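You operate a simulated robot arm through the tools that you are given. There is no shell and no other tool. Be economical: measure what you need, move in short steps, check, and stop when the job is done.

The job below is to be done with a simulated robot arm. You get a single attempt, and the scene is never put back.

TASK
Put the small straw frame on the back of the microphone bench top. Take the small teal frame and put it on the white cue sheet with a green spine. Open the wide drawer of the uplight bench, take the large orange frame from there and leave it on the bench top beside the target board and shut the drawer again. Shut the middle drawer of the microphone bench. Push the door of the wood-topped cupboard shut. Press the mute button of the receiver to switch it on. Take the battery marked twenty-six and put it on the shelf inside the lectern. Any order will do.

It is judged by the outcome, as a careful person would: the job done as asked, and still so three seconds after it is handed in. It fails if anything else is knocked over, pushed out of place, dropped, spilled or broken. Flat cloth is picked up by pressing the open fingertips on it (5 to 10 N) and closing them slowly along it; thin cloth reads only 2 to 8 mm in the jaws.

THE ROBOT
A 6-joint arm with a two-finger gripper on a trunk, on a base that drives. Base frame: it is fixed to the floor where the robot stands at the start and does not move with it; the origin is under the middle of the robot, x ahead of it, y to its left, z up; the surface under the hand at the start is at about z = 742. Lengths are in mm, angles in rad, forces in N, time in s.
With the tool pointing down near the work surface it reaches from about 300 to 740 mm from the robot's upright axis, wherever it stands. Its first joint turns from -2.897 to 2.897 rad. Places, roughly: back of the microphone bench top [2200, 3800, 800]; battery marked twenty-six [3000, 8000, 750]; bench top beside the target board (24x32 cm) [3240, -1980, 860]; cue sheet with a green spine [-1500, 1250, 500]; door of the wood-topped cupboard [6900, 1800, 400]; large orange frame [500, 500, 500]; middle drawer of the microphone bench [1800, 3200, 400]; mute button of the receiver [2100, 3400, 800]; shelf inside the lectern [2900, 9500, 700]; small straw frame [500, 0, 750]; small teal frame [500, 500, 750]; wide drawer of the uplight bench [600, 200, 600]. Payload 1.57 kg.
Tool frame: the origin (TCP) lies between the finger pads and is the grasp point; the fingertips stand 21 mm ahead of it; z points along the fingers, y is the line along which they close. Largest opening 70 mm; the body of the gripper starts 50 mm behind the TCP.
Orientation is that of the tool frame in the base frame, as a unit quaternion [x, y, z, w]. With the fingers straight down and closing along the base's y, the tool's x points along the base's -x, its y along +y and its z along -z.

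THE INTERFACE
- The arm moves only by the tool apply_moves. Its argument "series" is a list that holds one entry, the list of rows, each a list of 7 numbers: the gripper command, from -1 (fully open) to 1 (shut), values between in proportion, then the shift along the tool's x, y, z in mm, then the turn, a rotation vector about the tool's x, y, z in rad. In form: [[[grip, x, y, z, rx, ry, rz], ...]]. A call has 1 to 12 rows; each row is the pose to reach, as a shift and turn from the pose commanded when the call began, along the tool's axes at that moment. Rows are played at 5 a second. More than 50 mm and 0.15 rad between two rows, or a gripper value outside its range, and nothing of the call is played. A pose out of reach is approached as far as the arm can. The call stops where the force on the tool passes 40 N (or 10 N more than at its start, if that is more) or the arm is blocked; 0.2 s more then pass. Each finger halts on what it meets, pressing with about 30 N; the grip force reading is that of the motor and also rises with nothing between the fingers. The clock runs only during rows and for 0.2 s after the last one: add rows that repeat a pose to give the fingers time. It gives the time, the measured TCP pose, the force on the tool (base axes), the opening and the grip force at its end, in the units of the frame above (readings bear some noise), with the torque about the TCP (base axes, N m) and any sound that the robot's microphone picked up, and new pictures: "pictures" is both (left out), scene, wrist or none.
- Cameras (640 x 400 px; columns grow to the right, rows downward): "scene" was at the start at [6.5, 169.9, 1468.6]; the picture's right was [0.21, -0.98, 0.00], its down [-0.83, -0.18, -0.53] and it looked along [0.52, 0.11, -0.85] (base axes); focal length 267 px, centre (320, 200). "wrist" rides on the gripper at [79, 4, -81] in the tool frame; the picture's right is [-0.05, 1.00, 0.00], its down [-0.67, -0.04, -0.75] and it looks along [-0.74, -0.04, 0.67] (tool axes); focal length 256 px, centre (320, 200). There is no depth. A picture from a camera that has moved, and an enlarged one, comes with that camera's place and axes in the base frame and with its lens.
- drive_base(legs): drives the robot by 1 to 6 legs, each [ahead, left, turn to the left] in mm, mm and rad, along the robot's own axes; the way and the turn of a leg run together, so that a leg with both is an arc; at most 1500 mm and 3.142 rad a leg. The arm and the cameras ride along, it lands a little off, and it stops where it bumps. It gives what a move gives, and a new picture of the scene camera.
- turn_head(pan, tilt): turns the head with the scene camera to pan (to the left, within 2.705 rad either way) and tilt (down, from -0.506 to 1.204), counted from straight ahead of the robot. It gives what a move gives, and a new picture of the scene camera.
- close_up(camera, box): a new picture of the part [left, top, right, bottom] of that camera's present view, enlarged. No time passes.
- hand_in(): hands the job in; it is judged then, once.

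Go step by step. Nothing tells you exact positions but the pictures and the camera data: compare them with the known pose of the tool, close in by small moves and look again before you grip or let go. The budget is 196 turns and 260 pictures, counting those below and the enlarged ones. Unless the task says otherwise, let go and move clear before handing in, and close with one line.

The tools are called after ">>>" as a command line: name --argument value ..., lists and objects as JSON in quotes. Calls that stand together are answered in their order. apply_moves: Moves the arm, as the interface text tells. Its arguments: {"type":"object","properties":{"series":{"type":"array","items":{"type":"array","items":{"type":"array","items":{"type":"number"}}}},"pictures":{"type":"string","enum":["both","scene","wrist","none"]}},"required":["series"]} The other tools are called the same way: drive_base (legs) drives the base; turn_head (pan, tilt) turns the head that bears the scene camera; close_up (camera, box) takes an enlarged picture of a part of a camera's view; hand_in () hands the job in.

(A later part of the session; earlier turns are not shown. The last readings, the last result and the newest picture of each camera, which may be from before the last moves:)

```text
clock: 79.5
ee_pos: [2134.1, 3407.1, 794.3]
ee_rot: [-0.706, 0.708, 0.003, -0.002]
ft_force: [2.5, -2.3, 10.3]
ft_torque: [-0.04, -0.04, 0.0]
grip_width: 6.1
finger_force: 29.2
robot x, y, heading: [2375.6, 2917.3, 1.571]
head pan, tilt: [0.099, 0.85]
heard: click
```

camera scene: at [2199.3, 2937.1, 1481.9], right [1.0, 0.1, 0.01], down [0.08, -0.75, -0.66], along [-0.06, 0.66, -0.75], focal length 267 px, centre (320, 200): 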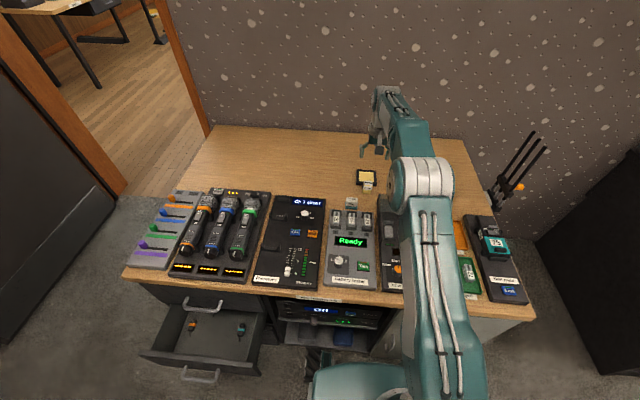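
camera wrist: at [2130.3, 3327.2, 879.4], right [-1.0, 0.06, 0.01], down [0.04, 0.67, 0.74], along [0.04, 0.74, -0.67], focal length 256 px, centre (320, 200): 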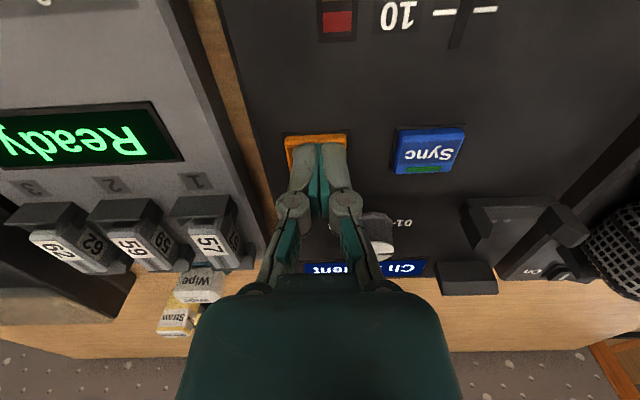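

A click was heard. I rise and check the button's state.

>>> apply_moves --series '[[[1, 0, 0, -10, 0, 0, 0], [1, 0, 0, -50, 0, 0, 0], [1, 20, 0, -95, 0, 0, 0], [1, 50, 0, -130, 0, 0, 0]]]' --pictures "both"

>>> close_up --camera "scene" --box '[240, 185, 400, 285]'

```text
clock: 80.5
ee_pos: [2135.8, 3357.9, 925.9]
ee_rot: [-0.707, 0.707, 0.002, -0.002]
ft_force: [-0.3, 0.1, 0.1]
ft_torque: [0.03, -0.04, -0.03]
grip_width: 0.0
finger_force: 28.6
robot x, y, heading: [2373.4, 2918.6, 1.568]
head pan, tilt: [0.099, 0.85]
camera scene: at [2199.0, 2936.2, 1481.8], right [1.0, 0.1, 0.01], down [0.08, -0.75, -0.66], along [-0.06, 0.66, -0.75], focal length 267 px, centre (320, 200)
camera wrist: at [2130.7, 3278.5, 1007.3], right [-1.0, 0.05, 0.01], down [0.04, 0.67, 0.74], along [0.04, 0.74, -0.67], focal length 256 px, centre (320, 200)
```

scene: 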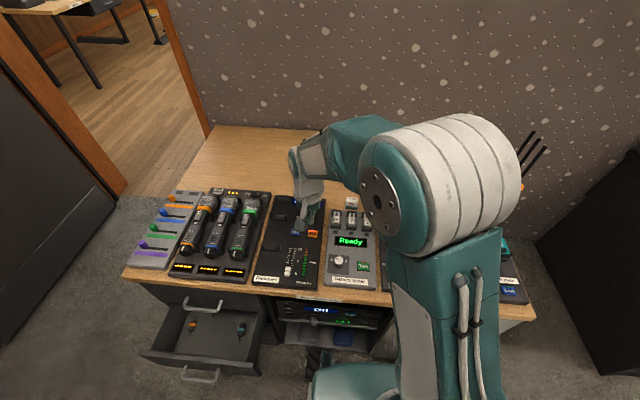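
wrist: 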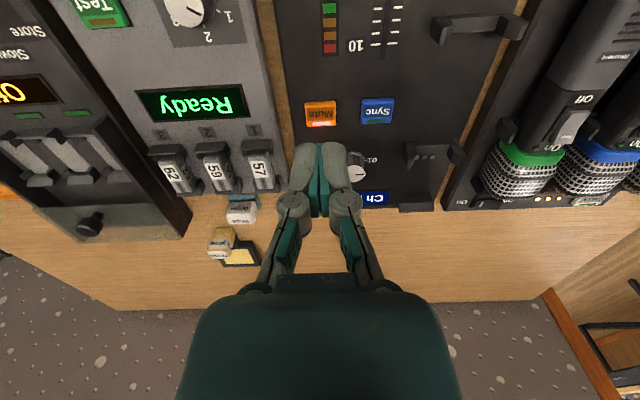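

```text
4.00 times, centred on (320, 235) of scene
camera zoom: at [2199.0, 2936.2, 1481.8], right [1.0, 0.1, 0.01], down [0.08, -0.75, -0.66], along [-0.06, 0.66, -0.75], focal length 1068 px, centre (320, 60)
```

zoom: 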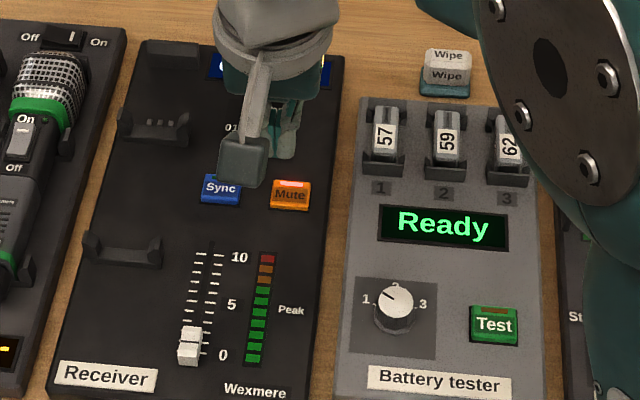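

Mute is lit. Next the open middle drawer, whose handle I take to be at about (1818, 3040, 467): I back off and stand in front of it.

>>> drive_base --legs '[[-430, 0, 0], [0, 530, 0]]'

>>> turn_head --pan 0.0 --tilt 0.85

```text
clock: 85.8
ee_pos: [1608.4, 2933.1, 924.3]
ee_rot: [0.708, -0.707, -0.002, 0.003]
ft_force: [0.5, 0.2, -0.4]
ft_torque: [-0.04, 0.0, 0.02]
grip_width: 0.2
finger_force: 28.6
robot x, y, heading: [1844.7, 2492.5, 1.569]
head pan, tilt: [0.099, 0.85]
camera scene: at [1683.5, 2512.3, 1480.9], right [0.99, 0.1, 0.0], down [0.08, -0.75, -0.66], along [-0.07, 0.66, -0.75], focal length 267 px, centre (320, 200)
```

scene: 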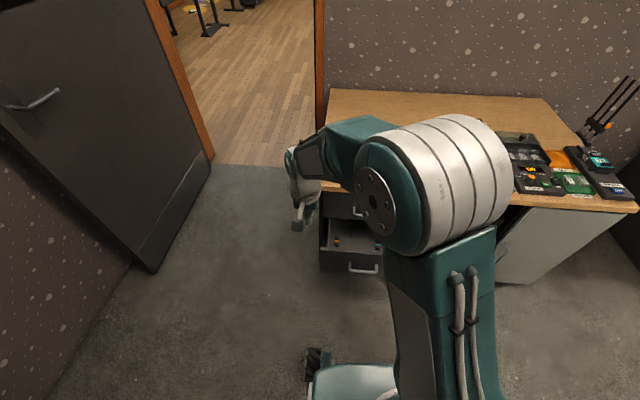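

```text
clock: 86.5
ee_pos: [1608.6, 2931.8, 923.4]
ee_rot: [0.708, -0.706, -0.002, 0.003]
ft_force: [0.7, -0.5, -0.1]
ft_torque: [-0.02, 0.01, -0.03]
grip_width: 0.0
finger_force: 28.2
robot x, y, heading: [1850.2, 2493.3, 1.572]
head pan, tilt: [0.0, 0.85]
camera scene: at [1689.7, 2512.6, 1480.7], right [1.0, 0.0, 0.0], down [0.0, -0.75, -0.66], along [0.0, 0.66, -0.75], focal length 267 px, centre (320, 200)
```

scene: 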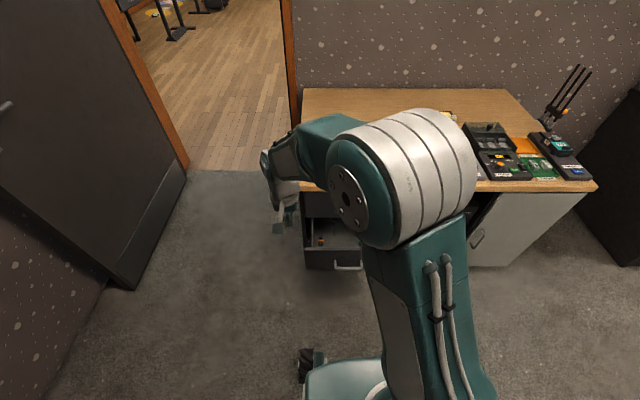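

I bring the closed hand in front of the drawer, turning the tool to point forward.

>>> apply_moves --series '[[[1, 5, -17, 22, 0, -0.13, 0], [1, 9, -33, 44, 0, -0.26, 0], [1, 13, -50, 66, 0, -0.39, 0], [1, 17, -67, 88, 0, -0.52, 0], [1, 21, -83, 110, 0, -0.65, 0], [1, 25, -100, 132, 0, -0.78, 0], [1, 29, -117, 154, 0, -0.91, 0], [1, 33, -133, 176, 0, -1.04, 0], [1, 37, -150, 198, 0, -1.17, 0], [1, 41, -167, 220, 0, -1.3, 0], [1, 45, -183, 242, 0, -1.43, 0], [1, 50, -200, 264, 0, -1.56, 0]]]' --pictures "both"

```text
clock: 89.1
ee_pos: [1803.9, 2938.5, 679.8]
ee_rot: [0.574, -0.47, -0.395, -0.542]
ft_force: [-0.2, -0.1, -0.7]
ft_torque: [0.01, 0.02, -0.02]
grip_width: 0.0
finger_force: 28.6
out of reach, approached as far as the arm can: row 6, 7, 8, 9, 10, 11, 12
robot x, y, heading: [1847.9, 2490.3, 1.57]
head pan, tilt: [0.0, 0.85]
camera scene: at [1686.4, 2513.0, 1480.5], right [1.0, 0.0, 0.0], down [0.0, -0.75, -0.66], along [0.0, 0.66, -0.75], focal length 267 px, centre (320, 200)
camera wrist: at [1815.3, 2849.8, 610.8], right [-0.98, 0.03, -0.2], down [-0.17, -0.67, 0.73], along [-0.11, 0.74, 0.66], focal length 256 px, centre (320, 200)
```

scene: 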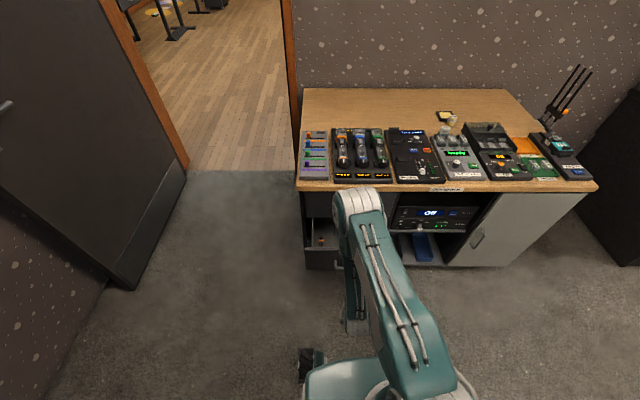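
wrist: 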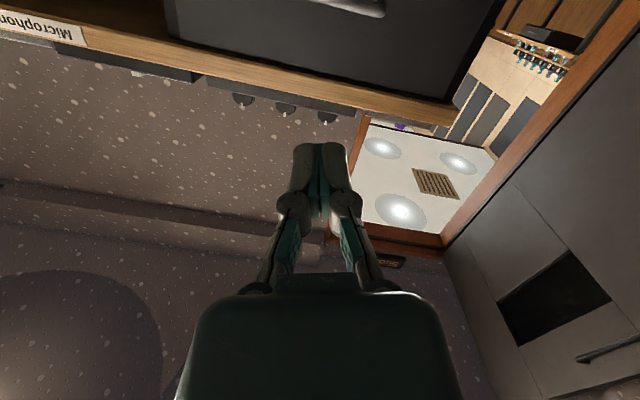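

The full horizontal pose is out of reach, so I go back to a 45° tilt, which is enough for pushing.

>>> apply_moves --series '[[[1, 0, 0, 0, 0, 0.13, 0], [1, 0, 0, 0, 0, 0.26, 0], [1, 0, 0, 0, 0, 0.39, 0], [1, 0, 0, 0, 0, 0.52, 0], [1, 0, 0, 0, 0, 0.65, 0], [1, 0, 0, 0, 0, 0.78, 0]]]' --pictures "both"

```text
clock: 90.5
ee_pos: [1806.7, 2940.8, 679.5]
ee_rot: [0.682, -0.641, -0.146, -0.321]
ft_force: [-0.4, -0.1, -0.4]
ft_torque: [0.02, -0.03, -0.02]
grip_width: 0.1
finger_force: 28.5
robot x, y, heading: [1846.5, 2495.9, 1.57]
head pan, tilt: [0.0, 0.85]
camera scene: at [1688.9, 2512.9, 1480.7], right [1.0, 0.0, 0.0], down [0.0, -0.75, -0.66], along [0.0, 0.66, -0.75], focal length 267 px, centre (320, 200)
camera wrist: at [1795.6, 2828.7, 690.7], right [-0.97, 0.07, -0.22], down [-0.21, 0.05, 0.98], along [0.08, 1.0, -0.04], focal length 256 px, centre (320, 200)
```

scene: 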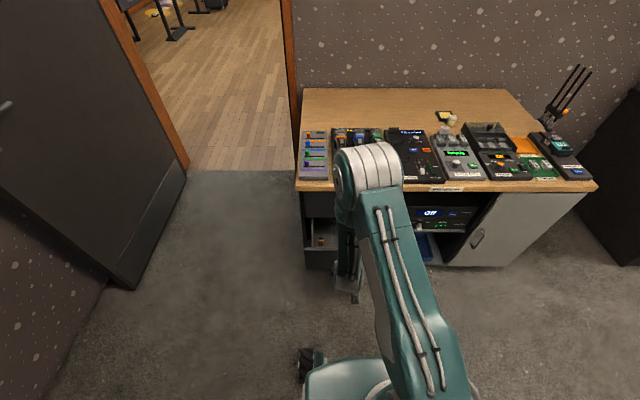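
wrist: 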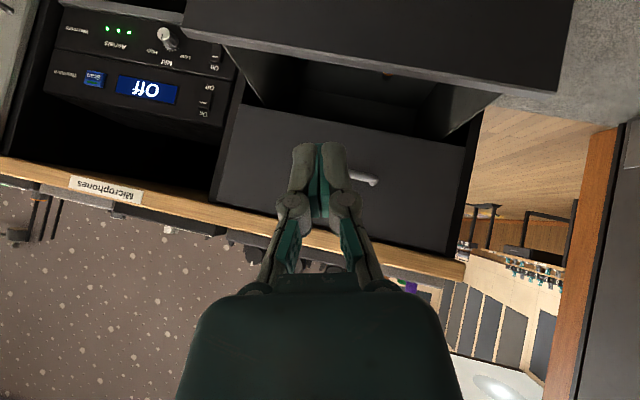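

>>> apply_moves --series '[[[1, 29, 12, 36, 0, 0, 0], [1, 58, 24, 71, 0, 0, 0], [1, 87, 36, 107, 0, 0, 0], [1, 116, 48, 143, 0, 0, 0]]]' --pictures "both"

```text
clock: 91.5
ee_pos: [1804.8, 2940.3, 490.4]
ee_rot: [0.681, -0.64, -0.148, -0.323]
ft_force: [0.2, -0.4, -0.6]
ft_torque: [-0.01, -0.01, -0.02]
grip_width: 0.1
finger_force: 28.8
robot x, y, heading: [1845.0, 2493.6, 1.574]
head pan, tilt: [0.0, 0.85]
camera scene: at [1688.8, 2513.2, 1480.6], right [1.0, 0.0, 0.0], down [0.0, -0.75, -0.66], along [0.0, 0.66, -0.75], focal length 267 px, centre (320, 200)
camera wrist: at [1793.9, 2828.7, 501.3], right [-0.97, 0.07, -0.22], down [-0.22, 0.05, 0.98], along [0.08, 1.0, -0.03], focal length 256 px, centre (320, 200)
```

scene: 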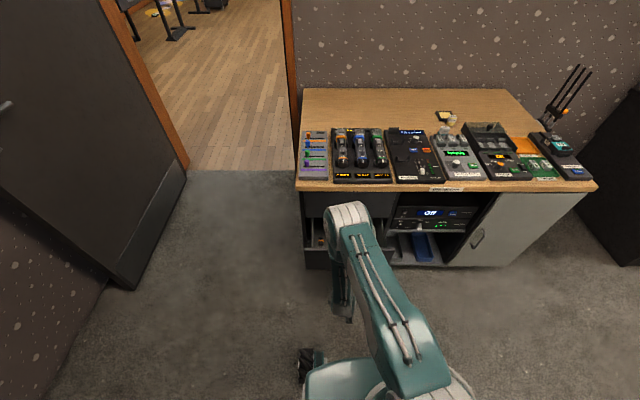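
wrist: 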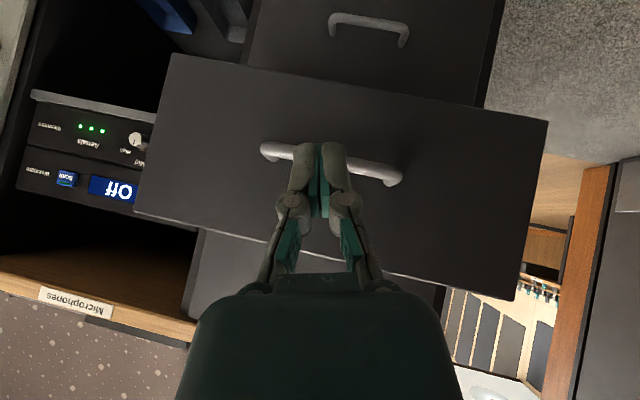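

The 45° pose works and I see the drawer front and handle. I check the room behind the base so I can back off and keep the elbow away from the bench.

>>> turn_head --pan 2.65 --tilt 0.9

>>> turn_head --pan -0.35 --tilt 0.95

```text
clock: 93.8
ee_pos: [1804.4, 2939.9, 491.5]
ee_rot: [0.682, -0.641, -0.145, -0.322]
ft_force: [-0.3, 0.0, 0.1]
ft_torque: [-0.01, 0.0, 0.01]
grip_width: 0.0
finger_force: 29.0
robot x, y, heading: [1846.2, 2495.1, 1.572]
head pan, tilt: [2.649, 0.901]
camera scene: at [1653.4, 2368.2, 1476.9], right [-0.88, 0.47, 0.0], down [0.37, 0.69, -0.62], along [-0.29, -0.55, -0.78], focal length 267 px, centre (320, 200)
```

scene: 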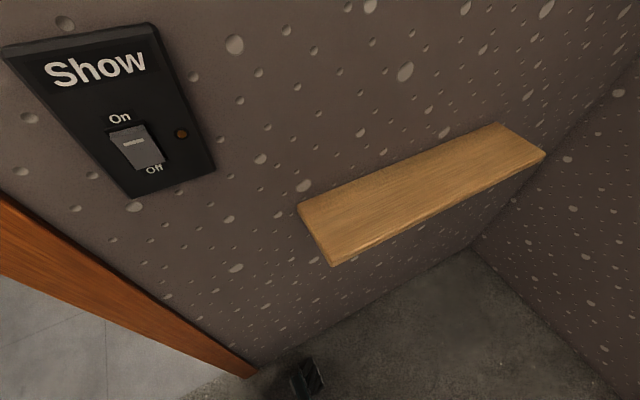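

```text
clock: 96.4
ee_pos: [1805.1, 2939.7, 491.2]
ee_rot: [0.682, -0.641, -0.146, -0.322]
ft_force: [-0.4, -0.2, 0.4]
ft_torque: [0.02, -0.02, -0.02]
grip_width: 0.0
finger_force: 28.7
robot x, y, heading: [1847.5, 2488.6, 1.569]
head pan, tilt: [-0.351, 0.949]
camera scene: at [1713.9, 2503.3, 1473.2], right [0.94, -0.34, 0.0], down [-0.28, -0.77, -0.58], along [0.2, 0.55, -0.81], focal length 267 px, centre (320, 200)
```

scene: 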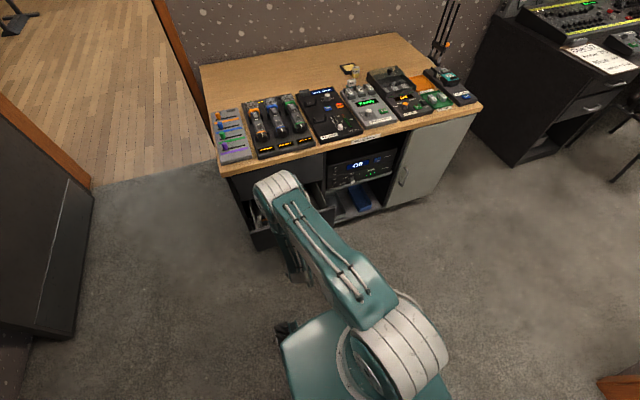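

There is no room behind. The arm's elbow stays behind the hand as it extends, so I push with the arm, aiming at the drawer front just above its handle.

>>> apply_moves --series '[[[1, -30, -1, 16, 0, 0, 0], [1, -60, -2, 32, 0, 0, 0], [1, -90, -2, 47, 0, 0, 0]]]' --pictures "both"

```text
clock: 97.2
ee_pos: [1806.3, 3041.4, 511.5]
ee_rot: [0.682, -0.64, -0.146, -0.322]
ft_force: [0.1, 0.3, -0.4]
ft_torque: [0.0, -0.01, -0.01]
grip_width: 0.4
finger_force: 28.6
robot x, y, heading: [1847.4, 2493.3, 1.572]
head pan, tilt: [-0.351, 0.949]
camera scene: at [1714.1, 2503.5, 1473.2], right [0.94, -0.34, 0.0], down [-0.28, -0.77, -0.58], along [0.2, 0.55, -0.81], focal length 267 px, centre (320, 200)
camera wrist: at [1795.1, 2929.3, 522.8], right [-0.97, 0.07, -0.22], down [-0.22, 0.05, 0.98], along [0.08, 1.0, -0.04], focal length 256 px, centre (320, 200)
```

scene: 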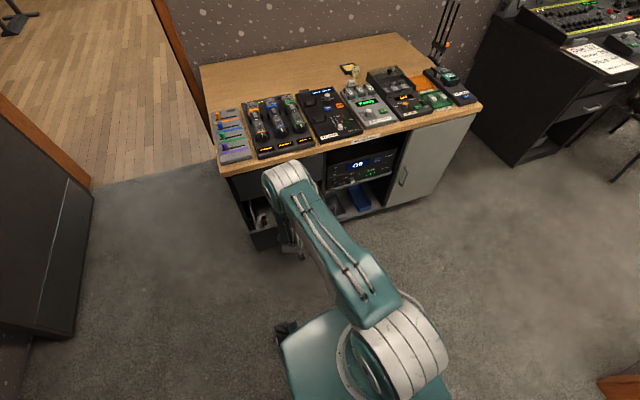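
wrist: 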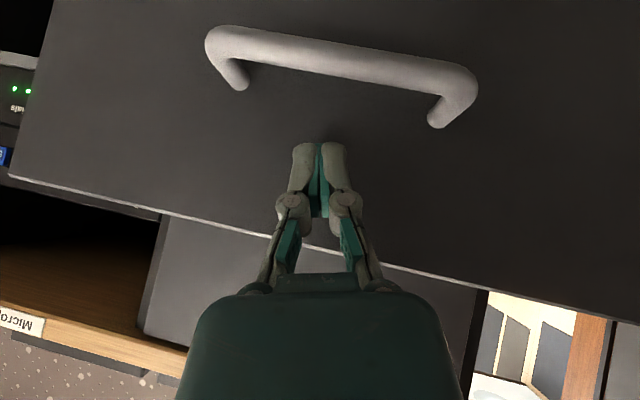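

>>> apply_moves --series '[[[1, -12, 0, 9, 0, 0, 0], [1, -23, 1, 19, 0, 0, 0], [1, -35, 1, 28, 0, 0, 0], [1, -47, 2, 37, 0, 0, 0], [1, -58, 2, 47, 0, 0, 0], [1, -70, 2, 56, 0, 0, 0], [1, -82, 3, 66, 0, 0, 0], [1, -94, 3, 75, 0, 0, 0], [1, -105, 4, 84, 0, 0, 0], [1, -113, 4, 90, 0, 0, 0]]]' --pictures "both"

```text
clock: 99.4
ee_pos: [1806.2, 3186.0, 510.2]
ee_rot: [0.682, -0.641, -0.145, -0.322]
ft_force: [-0.3, -0.6, 0.9]
ft_torque: [0.01, 0.01, 0.01]
grip_width: 0.0
finger_force: 28.5
robot x, y, heading: [1842.8, 2493.0, 1.575]
head pan, tilt: [-0.351, 0.949]
camera scene: at [1714.1, 2503.9, 1473.2], right [0.94, -0.34, 0.0], down [-0.28, -0.77, -0.58], along [0.2, 0.55, -0.81], focal length 267 px, centre (320, 200)
camera wrist: at [1795.3, 3073.9, 521.1], right [-0.97, 0.07, -0.22], down [-0.22, 0.05, 0.98], along [0.08, 1.0, -0.03], focal length 256 px, centre (320, 200)
```

scene: 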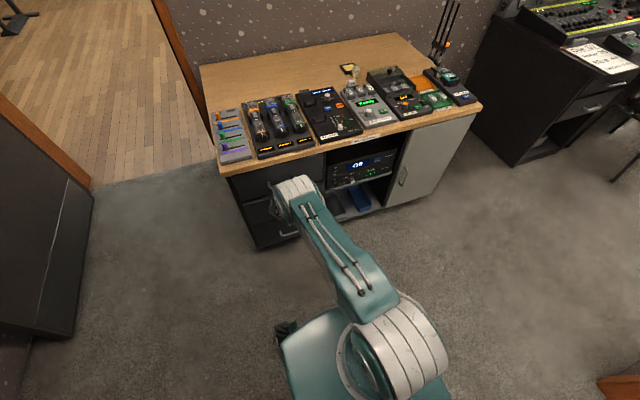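
wrist: 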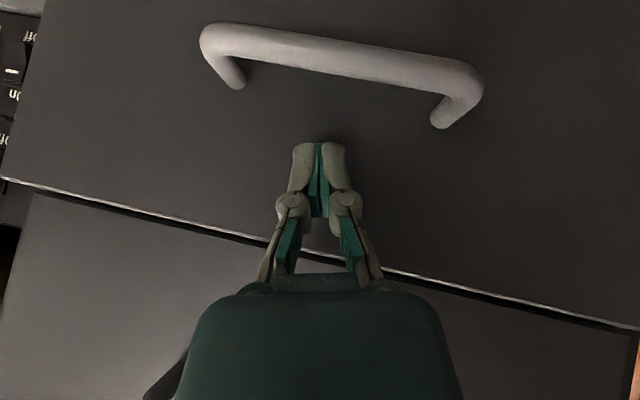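

Nearly shut; I push gently to the stop.

>>> apply_moves --series '[[[1, -4, 0, 3, 0, 0, 0], [1, -8, 0, 6, 0, 0, 0], [1, -12, 0, 9, 0, 0, 0], [1, -16, 0, 12, 0, 0, 0], [1, -20, 1, 15, 0, 0, 0], [1, -24, 1, 19, 0, 0, 0]]]' --pictures "wrist"

```text
clock: 100.7
ee_pos: [1806.8, 3207.1, 507.9]
ee_rot: [0.682, -0.642, -0.143, -0.32]
ft_force: [0.5, -5.8, 2.5]
ft_torque: [-0.01, 0.0, 0.0]
grip_width: 0.0
finger_force: 28.8
robot x, y, heading: [1849.0, 2493.5, 1.573]
head pan, tilt: [-0.351, 0.949]
stopped in row 6: the force on the tool passed its limit at 47 N (the readings are from after the stop); the commanded pose is now the measured one
camera wrist: at [1794.8, 3094.9, 519.7], right [-0.97, 0.07, -0.22], down [-0.22, 0.06, 0.97], along [0.08, 1.0, -0.04], focal length 256 px, centre (320, 200)
```

wrist: 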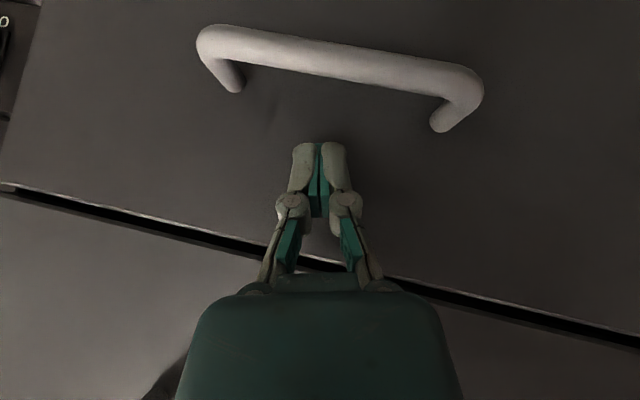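

The drawer is shut. I pull back, straighten the tool downward and raise it.

>>> apply_moves --series '[[[1, 39, -1, -31, 0, 0, 0], [1, 78, -2, -62, 0, 0, 0], [1, 117, -4, -94, 0, 0, 0], [1, 156, -5, -125, 0, 0, 0], [1, 129, -16, -158, -0.04, 0.1, 0.01], [1, 102, -27, -191, -0.08, 0.2, 0.02], [1, 76, -38, -224, -0.12, 0.3, 0.03], [1, 49, -49, -257, -0.15, 0.4, 0.04], [1, 22, -60, -290, -0.19, 0.5, 0.05], [1, -5, -71, -322, -0.22, 0.6, 0.055], [1, -32, -82, -355, -0.254, 0.674, 0.059], [1, -58, -93, -388, -0.254, 0.674, 0.059]]]' --pictures "scene"

>>> turn_head --pan -0.2 --tilt 0.8

```text
refused: row 3 steps farther than a row can; nothing moved
```

```text
clock: 101.4
ee_pos: [1807.1, 3205.0, 508.2]
ee_rot: [0.682, -0.641, -0.143, -0.32]
ft_force: [1.1, -8.7, 0.4]
ft_torque: [-0.11, -0.04, 0.02]
grip_width: 0.0
finger_force: 28.1
robot x, y, heading: [1847.4, 2493.8, 1.573]
head pan, tilt: [-0.201, 0.799]
camera scene: at [1705.3, 2514.3, 1484.7], right [0.98, -0.2, 0.0], down [-0.14, -0.7, -0.7], along [0.14, 0.68, -0.72], focal length 267 px, centre (320, 200)
```

scene: 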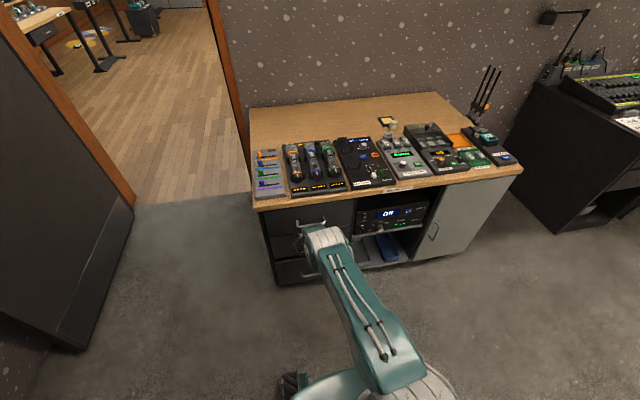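

>>> apply_moves --series '[[[1, 35, -1, -28, 0, 0, 0], [1, 70, -2, -56, 0, 0, 0], [1, 105, -3, -84, 0, 0, 0], [1, 140, -4, -112, 0, 0, 0], [1, 114, -14, -144, -0.04, 0.1, 0.01], [1, 88, -24, -176, -0.08, 0.2, 0.02], [1, 62, -34, -208, -0.12, 0.3, 0.03], [1, 36, -44, -240, -0.15, 0.4, 0.04], [1, 10, -54, -272, -0.19, 0.5, 0.05], [1, -16, -64, -304, -0.22, 0.6, 0.055], [1, -42, -74, -336, -0.254, 0.674, 0.059], [1, -68, -84, -368, -0.254, 0.674, 0.059]]]' --pictures "scene"

>>> close_up --camera "scene" --box '[220, 100, 540, 300]'

```text
clock: 104.0
ee_pos: [1802.8, 3028.6, 851.0]
ee_rot: [0.708, -0.707, 0.001, 0.001]
ft_force: [0.7, 0.2, -0.2]
ft_torque: [-0.04, -0.03, -0.03]
grip_width: 0.4
finger_force: 28.4
robot x, y, heading: [1843.2, 2492.4, 1.567]
head pan, tilt: [-0.201, 0.799]
camera scene: at [1705.4, 2513.9, 1484.7], right [0.98, -0.2, 0.0], down [-0.14, -0.7, -0.7], along [0.14, 0.68, -0.72], focal length 267 px, centre (320, 200)
```

scene: 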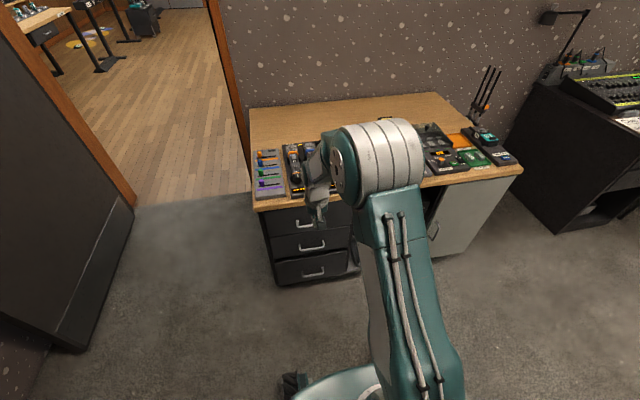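

```text
2.00 times, centred on (380, 200) of scene
camera zoom: at [1705.4, 2513.9, 1484.7], right [0.98, -0.2, 0.0], down [-0.14, -0.7, -0.7], along [0.14, 0.68, -0.72], focal length 534 px, centre (200, 200)
```

zoom: 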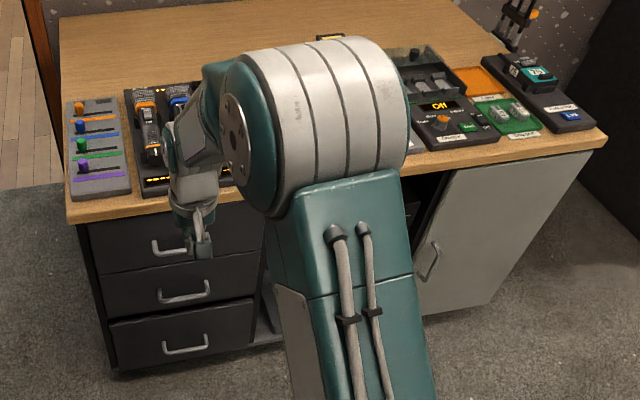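

The drawer sits flush. Now the battery: I pull the arm in and drive through the far doorway into the hall (opening about x 620–1610).

>>> apply_moves --series '[[[-1, 30, 0, -30, 0, 0, 0], [-1, 60, 0, -60, 0, 0, 0], [-1, 90, 0, -95, 0, 0, 0], [-1, 130, 0, -120, 0, 0, 0]]]' --pictures "none"

>>> drive_base --legs '[[60, 720, 0], [700, 0, 0]]'

>>> turn_head --pan 0.0 --tilt 0.4

```text
clock: 105.0
ee_pos: [1799.1, 2899.1, 969.2]
ee_rot: [-0.707, 0.708, -0.001, 0.0]
ft_force: [-0.3, 0.1, -0.1]
ft_torque: [-0.02, 0.01, 0.01]
grip_width: 70.2
finger_force: 0.0
robot x, y, heading: [1846.7, 2495.1, 1.572]
head pan, tilt: [-0.201, 0.799]
```

```text
clock: 112.2
ee_pos: [1101.9, 3646.2, 970.3]
ee_rot: [-0.705, 0.709, -0.001, 0.0]
ft_force: [0.0, -0.8, -0.4]
ft_torque: [-0.01, 0.03, -0.01]
grip_width: 70.1
finger_force: 0.1
robot x, y, heading: [1150.9, 3237.2, 1.564]
head pan, tilt: [-0.201, 0.799]
camera scene: at [1005.7, 3259.8, 1484.7], right [0.98, -0.2, 0.0], down [-0.15, -0.7, -0.7], along [0.14, 0.68, -0.72], focal length 267 px, centre (320, 200)
```

scene: 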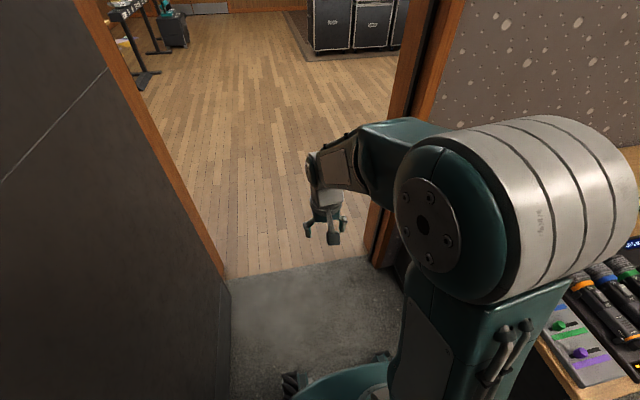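

```text
clock: 113.1
ee_pos: [1101.2, 3645.7, 970.0]
ee_rot: [-0.705, 0.709, -0.002, 0.0]
ft_force: [0.5, 0.4, 0.8]
ft_torque: [0.0, 0.04, 0.02]
grip_width: 70.4
finger_force: 0.0
robot x, y, heading: [1144.8, 3240.5, 1.567]
head pan, tilt: [0.0, 0.4]
camera scene: at [989.8, 3273.5, 1519.8], right [1.0, -0.01, 0.0], down [0.0, -0.39, -0.92], along [0.01, 0.92, -0.39], focal length 267 px, centre (320, 200)
```

scene: 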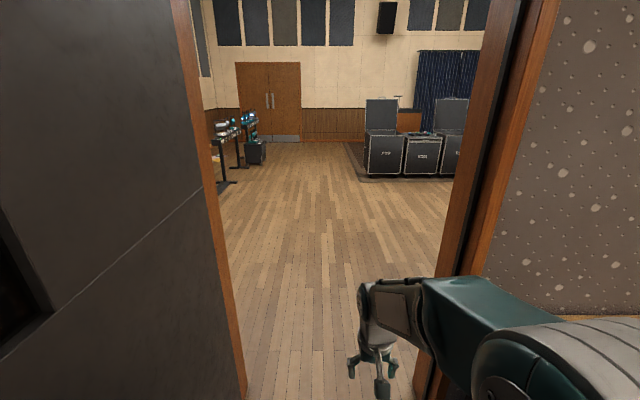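

>>> drive_base --legs '[[50, 85, 0], [1450, 0, 0]]'

>>> turn_head --pan -0.4 --tilt 0.25

```text
clock: 121.0
ee_pos: [1019.5, 5150.3, 969.4]
ee_rot: [-0.707, 0.707, -0.001, 0.0]
ft_force: [-0.6, -0.3, 0.6]
ft_torque: [0.01, -0.03, 0.0]
grip_width: 70.1
finger_force: 0.1
robot x, y, heading: [1068.1, 4744.2, 1.576]
head pan, tilt: [0.0, 0.4]
camera scene: at [910.1, 4776.2, 1519.8], right [1.0, 0.0, 0.0], down [0.0, -0.39, -0.92], along [0.0, 0.92, -0.39], focal length 267 px, centre (320, 200)
```

scene: 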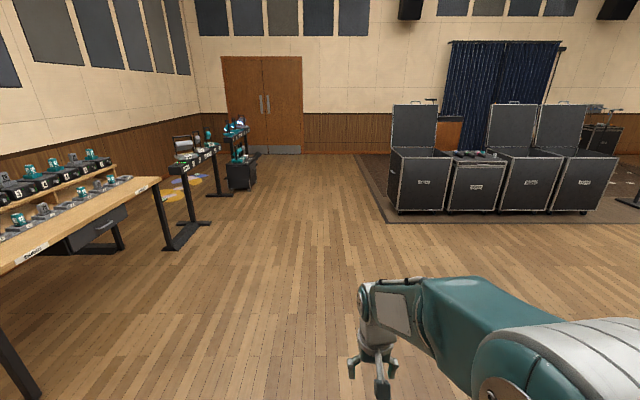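

```text
clock: 121.9
ee_pos: [1020.8, 5148.8, 969.0]
ee_rot: [0.707, -0.707, 0.001, 0.0]
ft_force: [-0.9, 0.6, 0.1]
ft_torque: [0.02, -0.01, 0.02]
grip_width: 69.7
finger_force: 0.1
robot x, y, heading: [1066.4, 4740.6, 1.571]
head pan, tilt: [-0.4, 0.25]
camera scene: at [946.2, 4769.7, 1533.8], right [0.92, -0.39, 0.0], down [-0.09, -0.23, -0.97], along [0.37, 0.89, -0.25], focal length 267 px, centre (320, 200)
```

scene: 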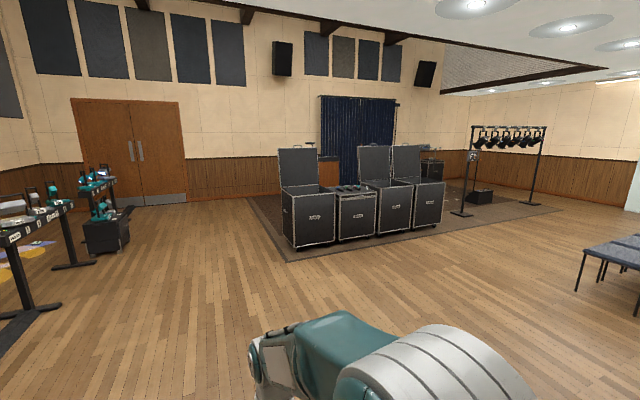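

Flight cases stand at about y 7950 with something on the lower second one, and the lectern behind by the curtain. I drive toward the second case.

>>> drive_base --legs '[[800, -640, 0], [800, -640, 0], [700, -640, 0]]'

>>> turn_head --pan 0.1 --tilt 0.5

```text
clock: 136.7
ee_pos: [2871.7, 7499.4, 970.0]
ee_rot: [0.717, -0.697, 0.001, 0.001]
ft_force: [0.1, 1.0, -0.1]
ft_torque: [0.01, 0.03, 0.01]
grip_width: 70.0
finger_force: 0.1
robot x, y, heading: [2932.8, 7097.4, 1.607]
head pan, tilt: [-0.4, 0.25]
camera scene: at [2808.7, 7118.1, 1533.8], right [0.93, -0.36, 0.0], down [-0.09, -0.23, -0.97], along [0.35, 0.9, -0.25], focal length 267 px, centre (320, 200)
```

scene: 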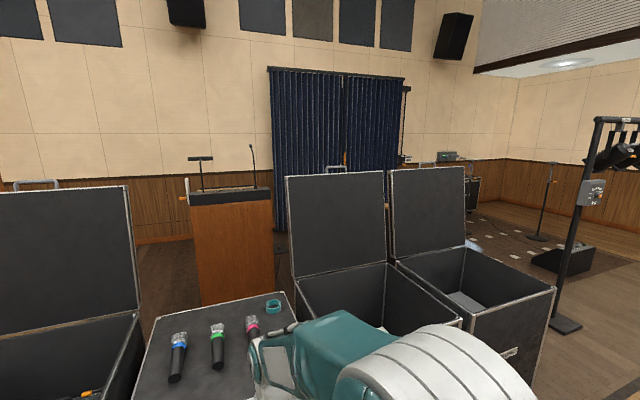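

```text
clock: 137.6
ee_pos: [2872.8, 7499.8, 969.8]
ee_rot: [0.718, -0.696, 0.001, 0.0]
ft_force: [-0.5, 1.0, 0.4]
ft_torque: [-0.04, 0.0, 0.01]
grip_width: 70.0
finger_force: 0.1
robot x, y, heading: [2928.9, 7092.4, 1.603]
head pan, tilt: [0.099, 0.499]
camera scene: at [2764.4, 7121.2, 1510.7], right [0.99, 0.13, 0.0], down [0.06, -0.48, -0.88], along [-0.11, 0.87, -0.48], focal length 267 px, centre (320, 200)
```

scene: 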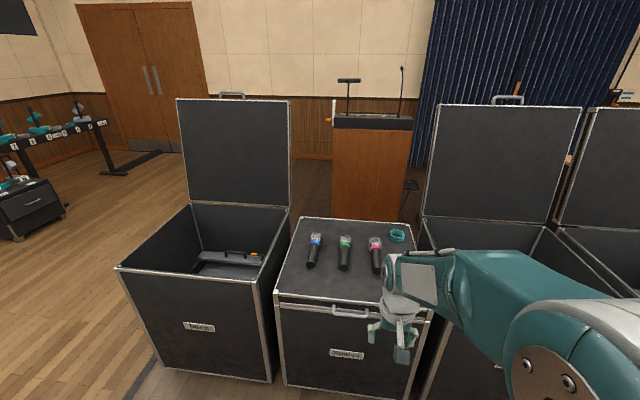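

>>> close_up --camera "scene" --box '[270, 200, 450, 312]'

>>> close_up --camera "scene" --box '[300, 60, 460, 230]'

>>> close_up --camera "wrist" --box '[0, 0, 640, 400]'

```text
3.56 times, centred on (360, 256) of scene
camera zoom: at [2764.4, 7121.2, 1510.7], right [0.99, 0.13, 0.0], down [0.06, -0.48, -0.88], along [-0.11, 0.87, -0.48], focal length 950 px, centre (178, 1)
```

zoom: 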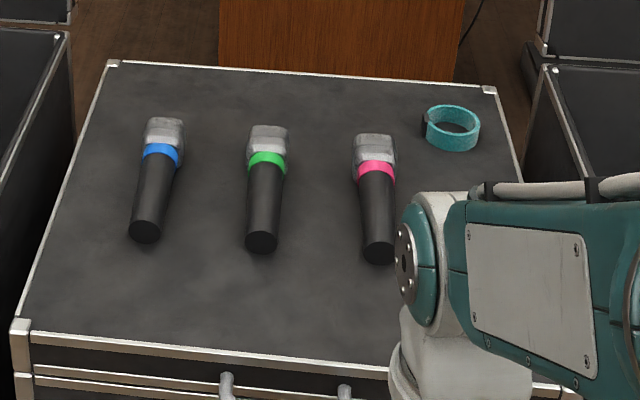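

```text
2.35 times, centred on (380, 145) of scene
camera zoom: at [2764.4, 7121.2, 1510.7], right [0.99, 0.13, 0.0], down [0.06, -0.48, -0.88], along [-0.11, 0.87, -0.48], focal length 629 px, centre (179, 329)
```

zoom: 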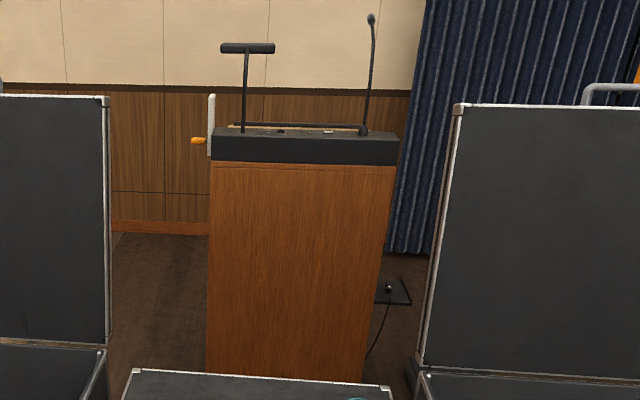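

```text
1.00 times, centred on (320, 200) of wrist (not enlarged: the box is as wide or as high as the picture)
camera zoom: at [2868.9, 7421.3, 1050.8], right [-1.0, 0.02, 0.0], down [0.01, 0.67, 0.74], along [0.02, 0.74, -0.67], focal length 256 px, centre (320, 200)
```

zoom: 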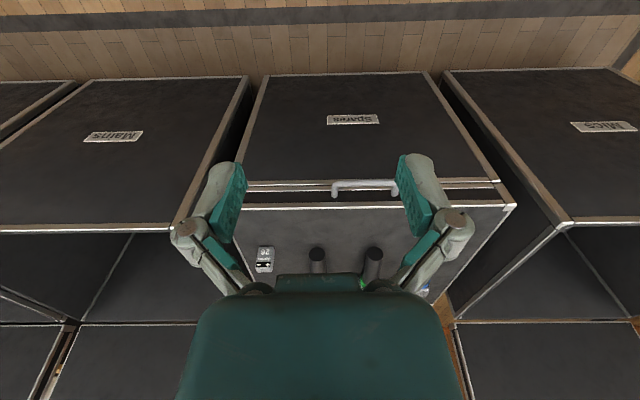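

I see the battery "26" on the "Spares" case, around (3030, 8024), its top near z 710. I drive closer and look from above.

>>> drive_base --legs '[[0, 0, -0.035], [380, -60, 0]]'

>>> turn_head --pan 0.0 --tilt 0.95

>>> apply_moves --series '[[[-1, 0, -30, 0, 0, 0, 0], [-1, 0, -70, 0, 0, 0, 0], [-1, 0, -100, 0, 0, 0, 0]]]' --pictures "both"

```text
clock: 140.4
ee_pos: [2942.8, 7876.6, 969.1]
ee_rot: [0.708, -0.706, 0.001, 0.0]
ft_force: [0.4, 0.4, 0.2]
ft_torque: [-0.01, 0.0, -0.03]
grip_width: 70.2
finger_force: 0.0
robot x, y, heading: [2992.7, 7469.6, 1.575]
head pan, tilt: [0.099, 0.499]
camera scene: at [2824.2, 7499.8, 1510.6], right [0.99, 0.1, 0.0], down [0.05, -0.48, -0.88], along [-0.09, 0.87, -0.48], focal length 267 px, centre (320, 200)
```

scene: 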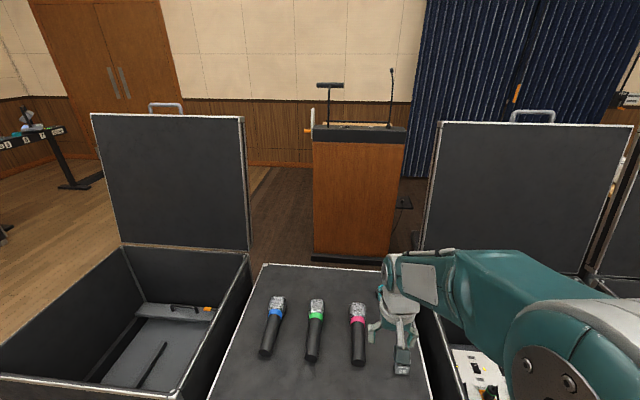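

```text
clock: 141.3
ee_pos: [2942.9, 7876.1, 969.2]
ee_rot: [0.708, -0.706, 0.0, 0.0]
ft_force: [0.5, 0.2, -0.9]
ft_torque: [0.01, -0.02, -0.01]
grip_width: 70.3
finger_force: 0.2
robot x, y, heading: [2989.9, 7469.8, 1.579]
head pan, tilt: [0.0, 0.949]
camera scene: at [2833.6, 7482.1, 1473.3], right [1.0, 0.0, 0.0], down [0.0, -0.81, -0.58], along [0.0, 0.58, -0.81], focal length 267 px, centre (320, 200)
```

scene: 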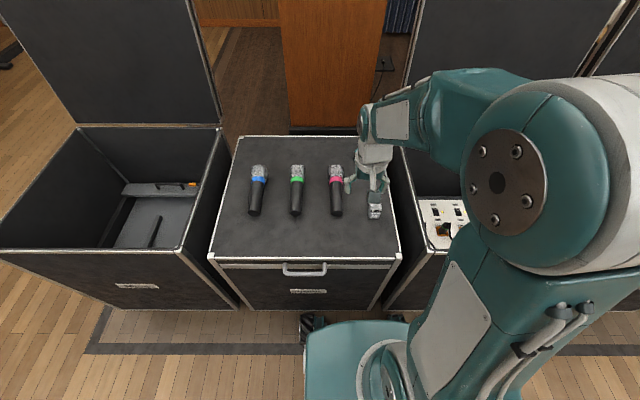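

```text
clock: 142.1
ee_pos: [3043.0, 7874.6, 969.0]
ee_rot: [0.708, -0.706, 0.0, 0.0]
ft_force: [-0.4, -0.1, 0.5]
ft_torque: [-0.03, 0.01, -0.01]
grip_width: 69.8
finger_force: 0.1
robot x, y, heading: [2992.0, 7466.6, 1.574]
head pan, tilt: [0.0, 0.949]
camera scene: at [2835.0, 7482.0, 1473.3], right [1.0, 0.0, 0.0], down [0.0, -0.81, -0.58], along [0.0, 0.58, -0.81], focal length 267 px, centre (320, 200)
camera wrist: at [3039.2, 7797.7, 1050.1], right [-1.0, 0.05, 0.0], down [0.03, 0.67, 0.74], along [0.04, 0.74, -0.67], focal length 256 px, centre (320, 200)
```

scene: 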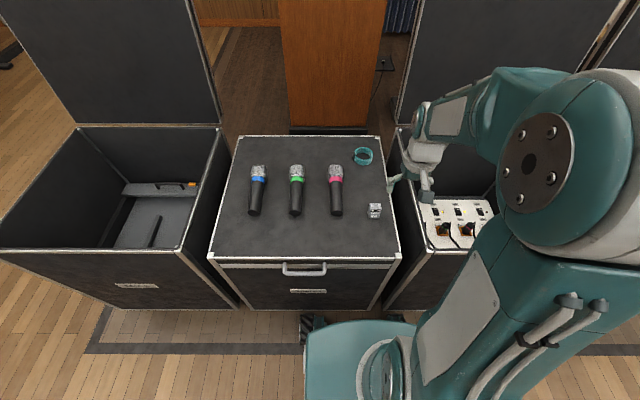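
wrist: 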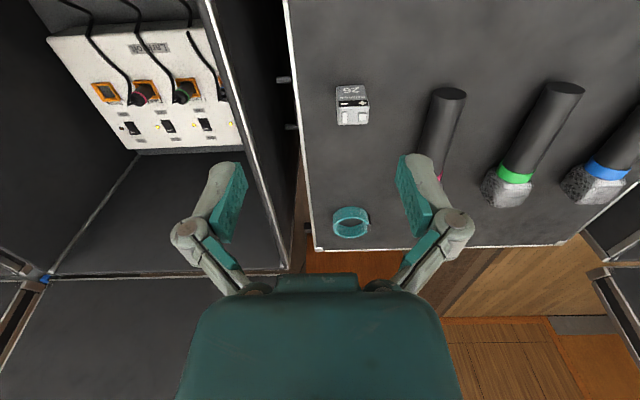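

>>> close_up --camera "wrist" --box '[300, 60, 400, 140]'

>>> close_up --camera "scene" --box '[340, 180, 410, 240]'

```text
5.00 times, centred on (350, 100) of wrist
camera zoom: at [3039.2, 7797.7, 1050.1], right [-1.0, 0.05, 0.0], down [0.03, 0.67, 0.74], along [0.04, 0.74, -0.67], focal length 1280 px, centre (170, 700)
```

zoom: 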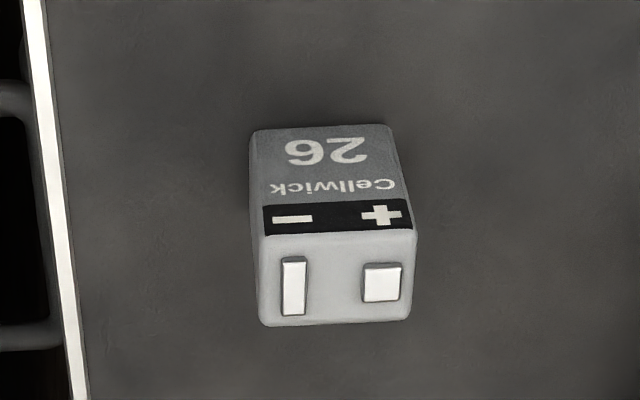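

```text
6.67 times, centred on (375, 210) of scene
camera zoom: at [2835.0, 7482.0, 1473.3], right [1.0, 0.0, 0.0], down [0.0, -0.81, -0.58], along [0.0, 0.58, -0.81], focal length 1781 px, centre (-47, 133)
```

zoom: 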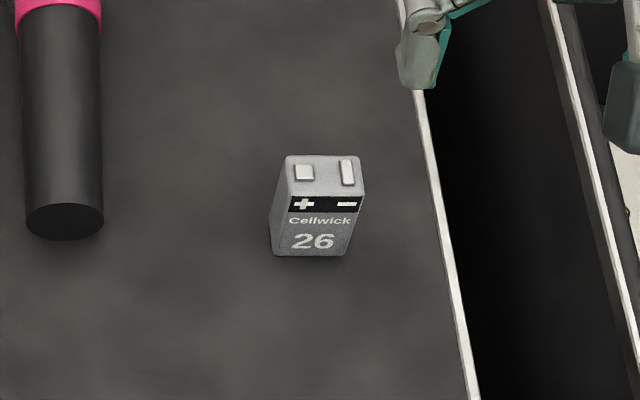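

The battery stands upright, top centre near (3010, 7952, 783), on the case top at z 730. Since it must go inside the lectern, I'll grip it with the tool tilted 45° forward. I back off 120 mm and take that pose.

>>> drive_base --legs '[[-120, 0, 0]]'

>>> apply_moves --series '[[[-1, -17, 4, 10, 0, -0.1, 0], [-1, -34, 8, 20, 0, -0.2, 0], [-1, -52, 12, 35, 0, -0.3, 0], [-1, -69, 16, 55, 0, -0.4, 0], [-1, -86, 21, 75, 0, -0.5, 0], [-1, -104, 25, 95, 0, -0.6, 0], [-1, -121, 29, 115, 0, -0.7, 0], [-1, -130, 33, 135, 0, -0.8, 0]]]' --pictures "both"

```text
clock: 143.3
ee_pos: [3044.3, 7754.8, 968.6]
ee_rot: [0.707, -0.707, 0.001, 0.0]
ft_force: [0.5, 0.7, 0.5]
ft_torque: [0.04, -0.03, -0.02]
grip_width: 70.1
finger_force: 0.0
robot x, y, heading: [2988.6, 7348.7, 1.575]
head pan, tilt: [0.0, 0.949]
camera scene: at [2834.5, 7360.9, 1473.3], right [1.0, 0.0, 0.0], down [0.0, -0.81, -0.58], along [0.0, 0.58, -0.81], focal length 267 px, centre (320, 200)
```

scene: 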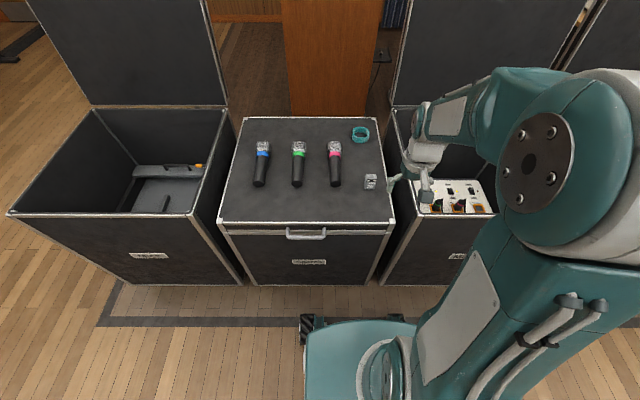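

```text
clock: 145.3
ee_pos: [2997.1, 7862.6, 824.0]
ee_rot: [0.739, -0.573, -0.312, -0.165]
ft_force: [1.1, -0.7, 0.0]
ft_torque: [0.04, 0.0, 0.03]
grip_width: 70.0
finger_force: 0.0
out of reach, approached as far as the arm can: row 6, 7, 8
robot x, y, heading: [2990.1, 7348.6, 1.577]
head pan, tilt: [0.0, 0.949]
stopped in row 8: the arm was blocked; the commanded pose is now the measured one
camera scene: at [2835.7, 7361.6, 1473.3], right [1.0, 0.0, 0.0], down [0.0, -0.81, -0.58], along [0.0, 0.58, -0.81], focal length 267 px, centre (320, 200)
camera wrist: at [3026.7, 7753.5, 833.6], right [-0.96, -0.25, 0.15], down [0.14, 0.06, 0.99], along [-0.25, 0.97, -0.02], focal length 256 px, centre (320, 200)
```

scene: 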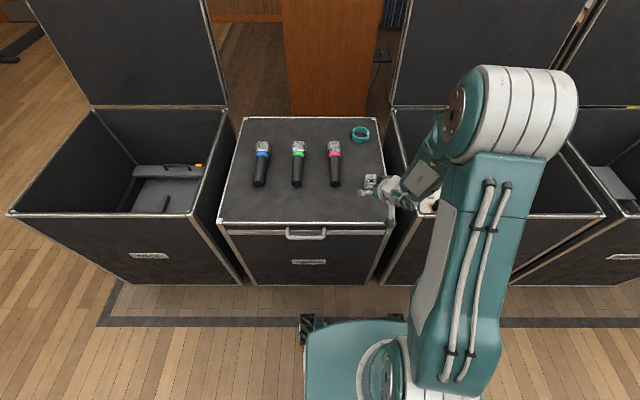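
wrist: 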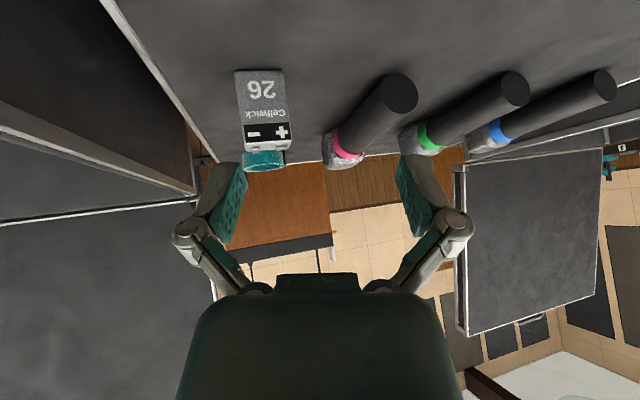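

The forward tilt is limited here. Before gripping I want to see the lectern's shelf, so I straighten the hand and drive round the left end of the cases.

>>> apply_moves --series '[[[-1, -5, 7, -27, 0.03, 0.1, 0.035], [-1, -10, 14, -54, 0.06, 0.2, 0.07], [-1, -15, 21, -81, 0.09, 0.3, 0.105], [-1, -20, 28, -108, 0.12, 0.4, 0.14], [-1, -26, 35, -135, 0.155, 0.5, 0.175], [-1, -31, 41, -160, 0.185, 0.6, 0.21], [-1, -36, 48, -187, 0.2137, 0.694, 0.2415]]]' --pictures "none"

>>> drive_base --legs '[[-250, 0, 0], [0, 1450, 0]]'

>>> turn_head --pan -0.3 --tilt 0.4

```text
clock: 146.9
ee_pos: [2996.8, 7762.0, 993.2]
ee_rot: [-0.706, 0.708, -0.002, -0.001]
ft_force: [0.7, 0.4, 0.5]
ft_torque: [0.01, 0.01, -0.02]
grip_width: 70.2
finger_force: 0.0
robot x, y, heading: [2993.4, 7348.4, 1.576]
head pan, tilt: [0.0, 0.949]
```

```text
clock: 155.7
ee_pos: [1501.1, 7509.3, 992.8]
ee_rot: [0.709, -0.705, 0.001, 0.001]
ft_force: [0.7, 0.5, 0.6]
ft_torque: [0.0, -0.02, 0.02]
grip_width: 69.8
finger_force: 0.1
robot x, y, heading: [1499.4, 7097.5, 1.583]
head pan, tilt: [0.0, 0.949]
camera scene: at [1342.3, 7108.6, 1473.3], right [1.0, 0.01, 0.0], down [0.01, -0.81, -0.58], along [-0.01, 0.58, -0.81], focal length 267 px, centre (320, 200)
```

scene: 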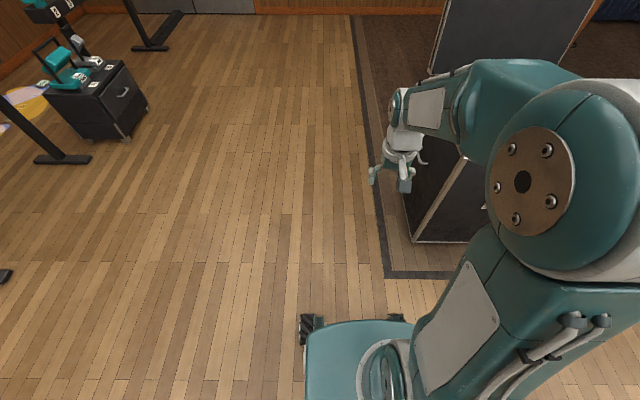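

```text
clock: 156.7
ee_pos: [1501.0, 7510.0, 993.8]
ee_rot: [0.709, -0.705, 0.002, 0.0]
ft_force: [0.1, -0.8, 0.4]
ft_torque: [0.01, -0.02, 0.0]
grip_width: 69.8
finger_force: 0.1
robot x, y, heading: [1497.7, 7096.9, 1.585]
head pan, tilt: [-0.3, 0.4]
camera scene: at [1368.5, 7124.7, 1519.8], right [0.96, -0.29, 0.0], down [-0.11, -0.37, -0.92], along [0.26, 0.88, -0.39], focal length 267 px, centre (320, 200)
```

scene: 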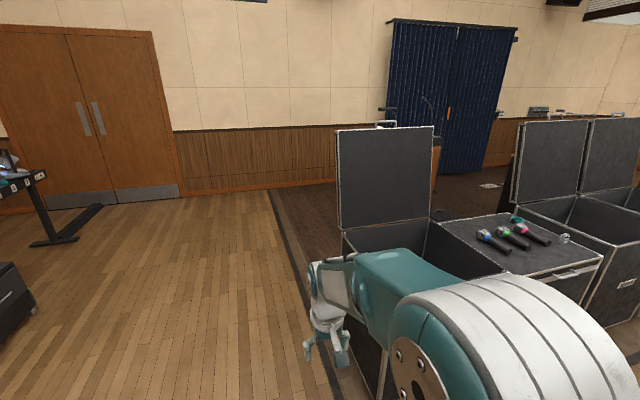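

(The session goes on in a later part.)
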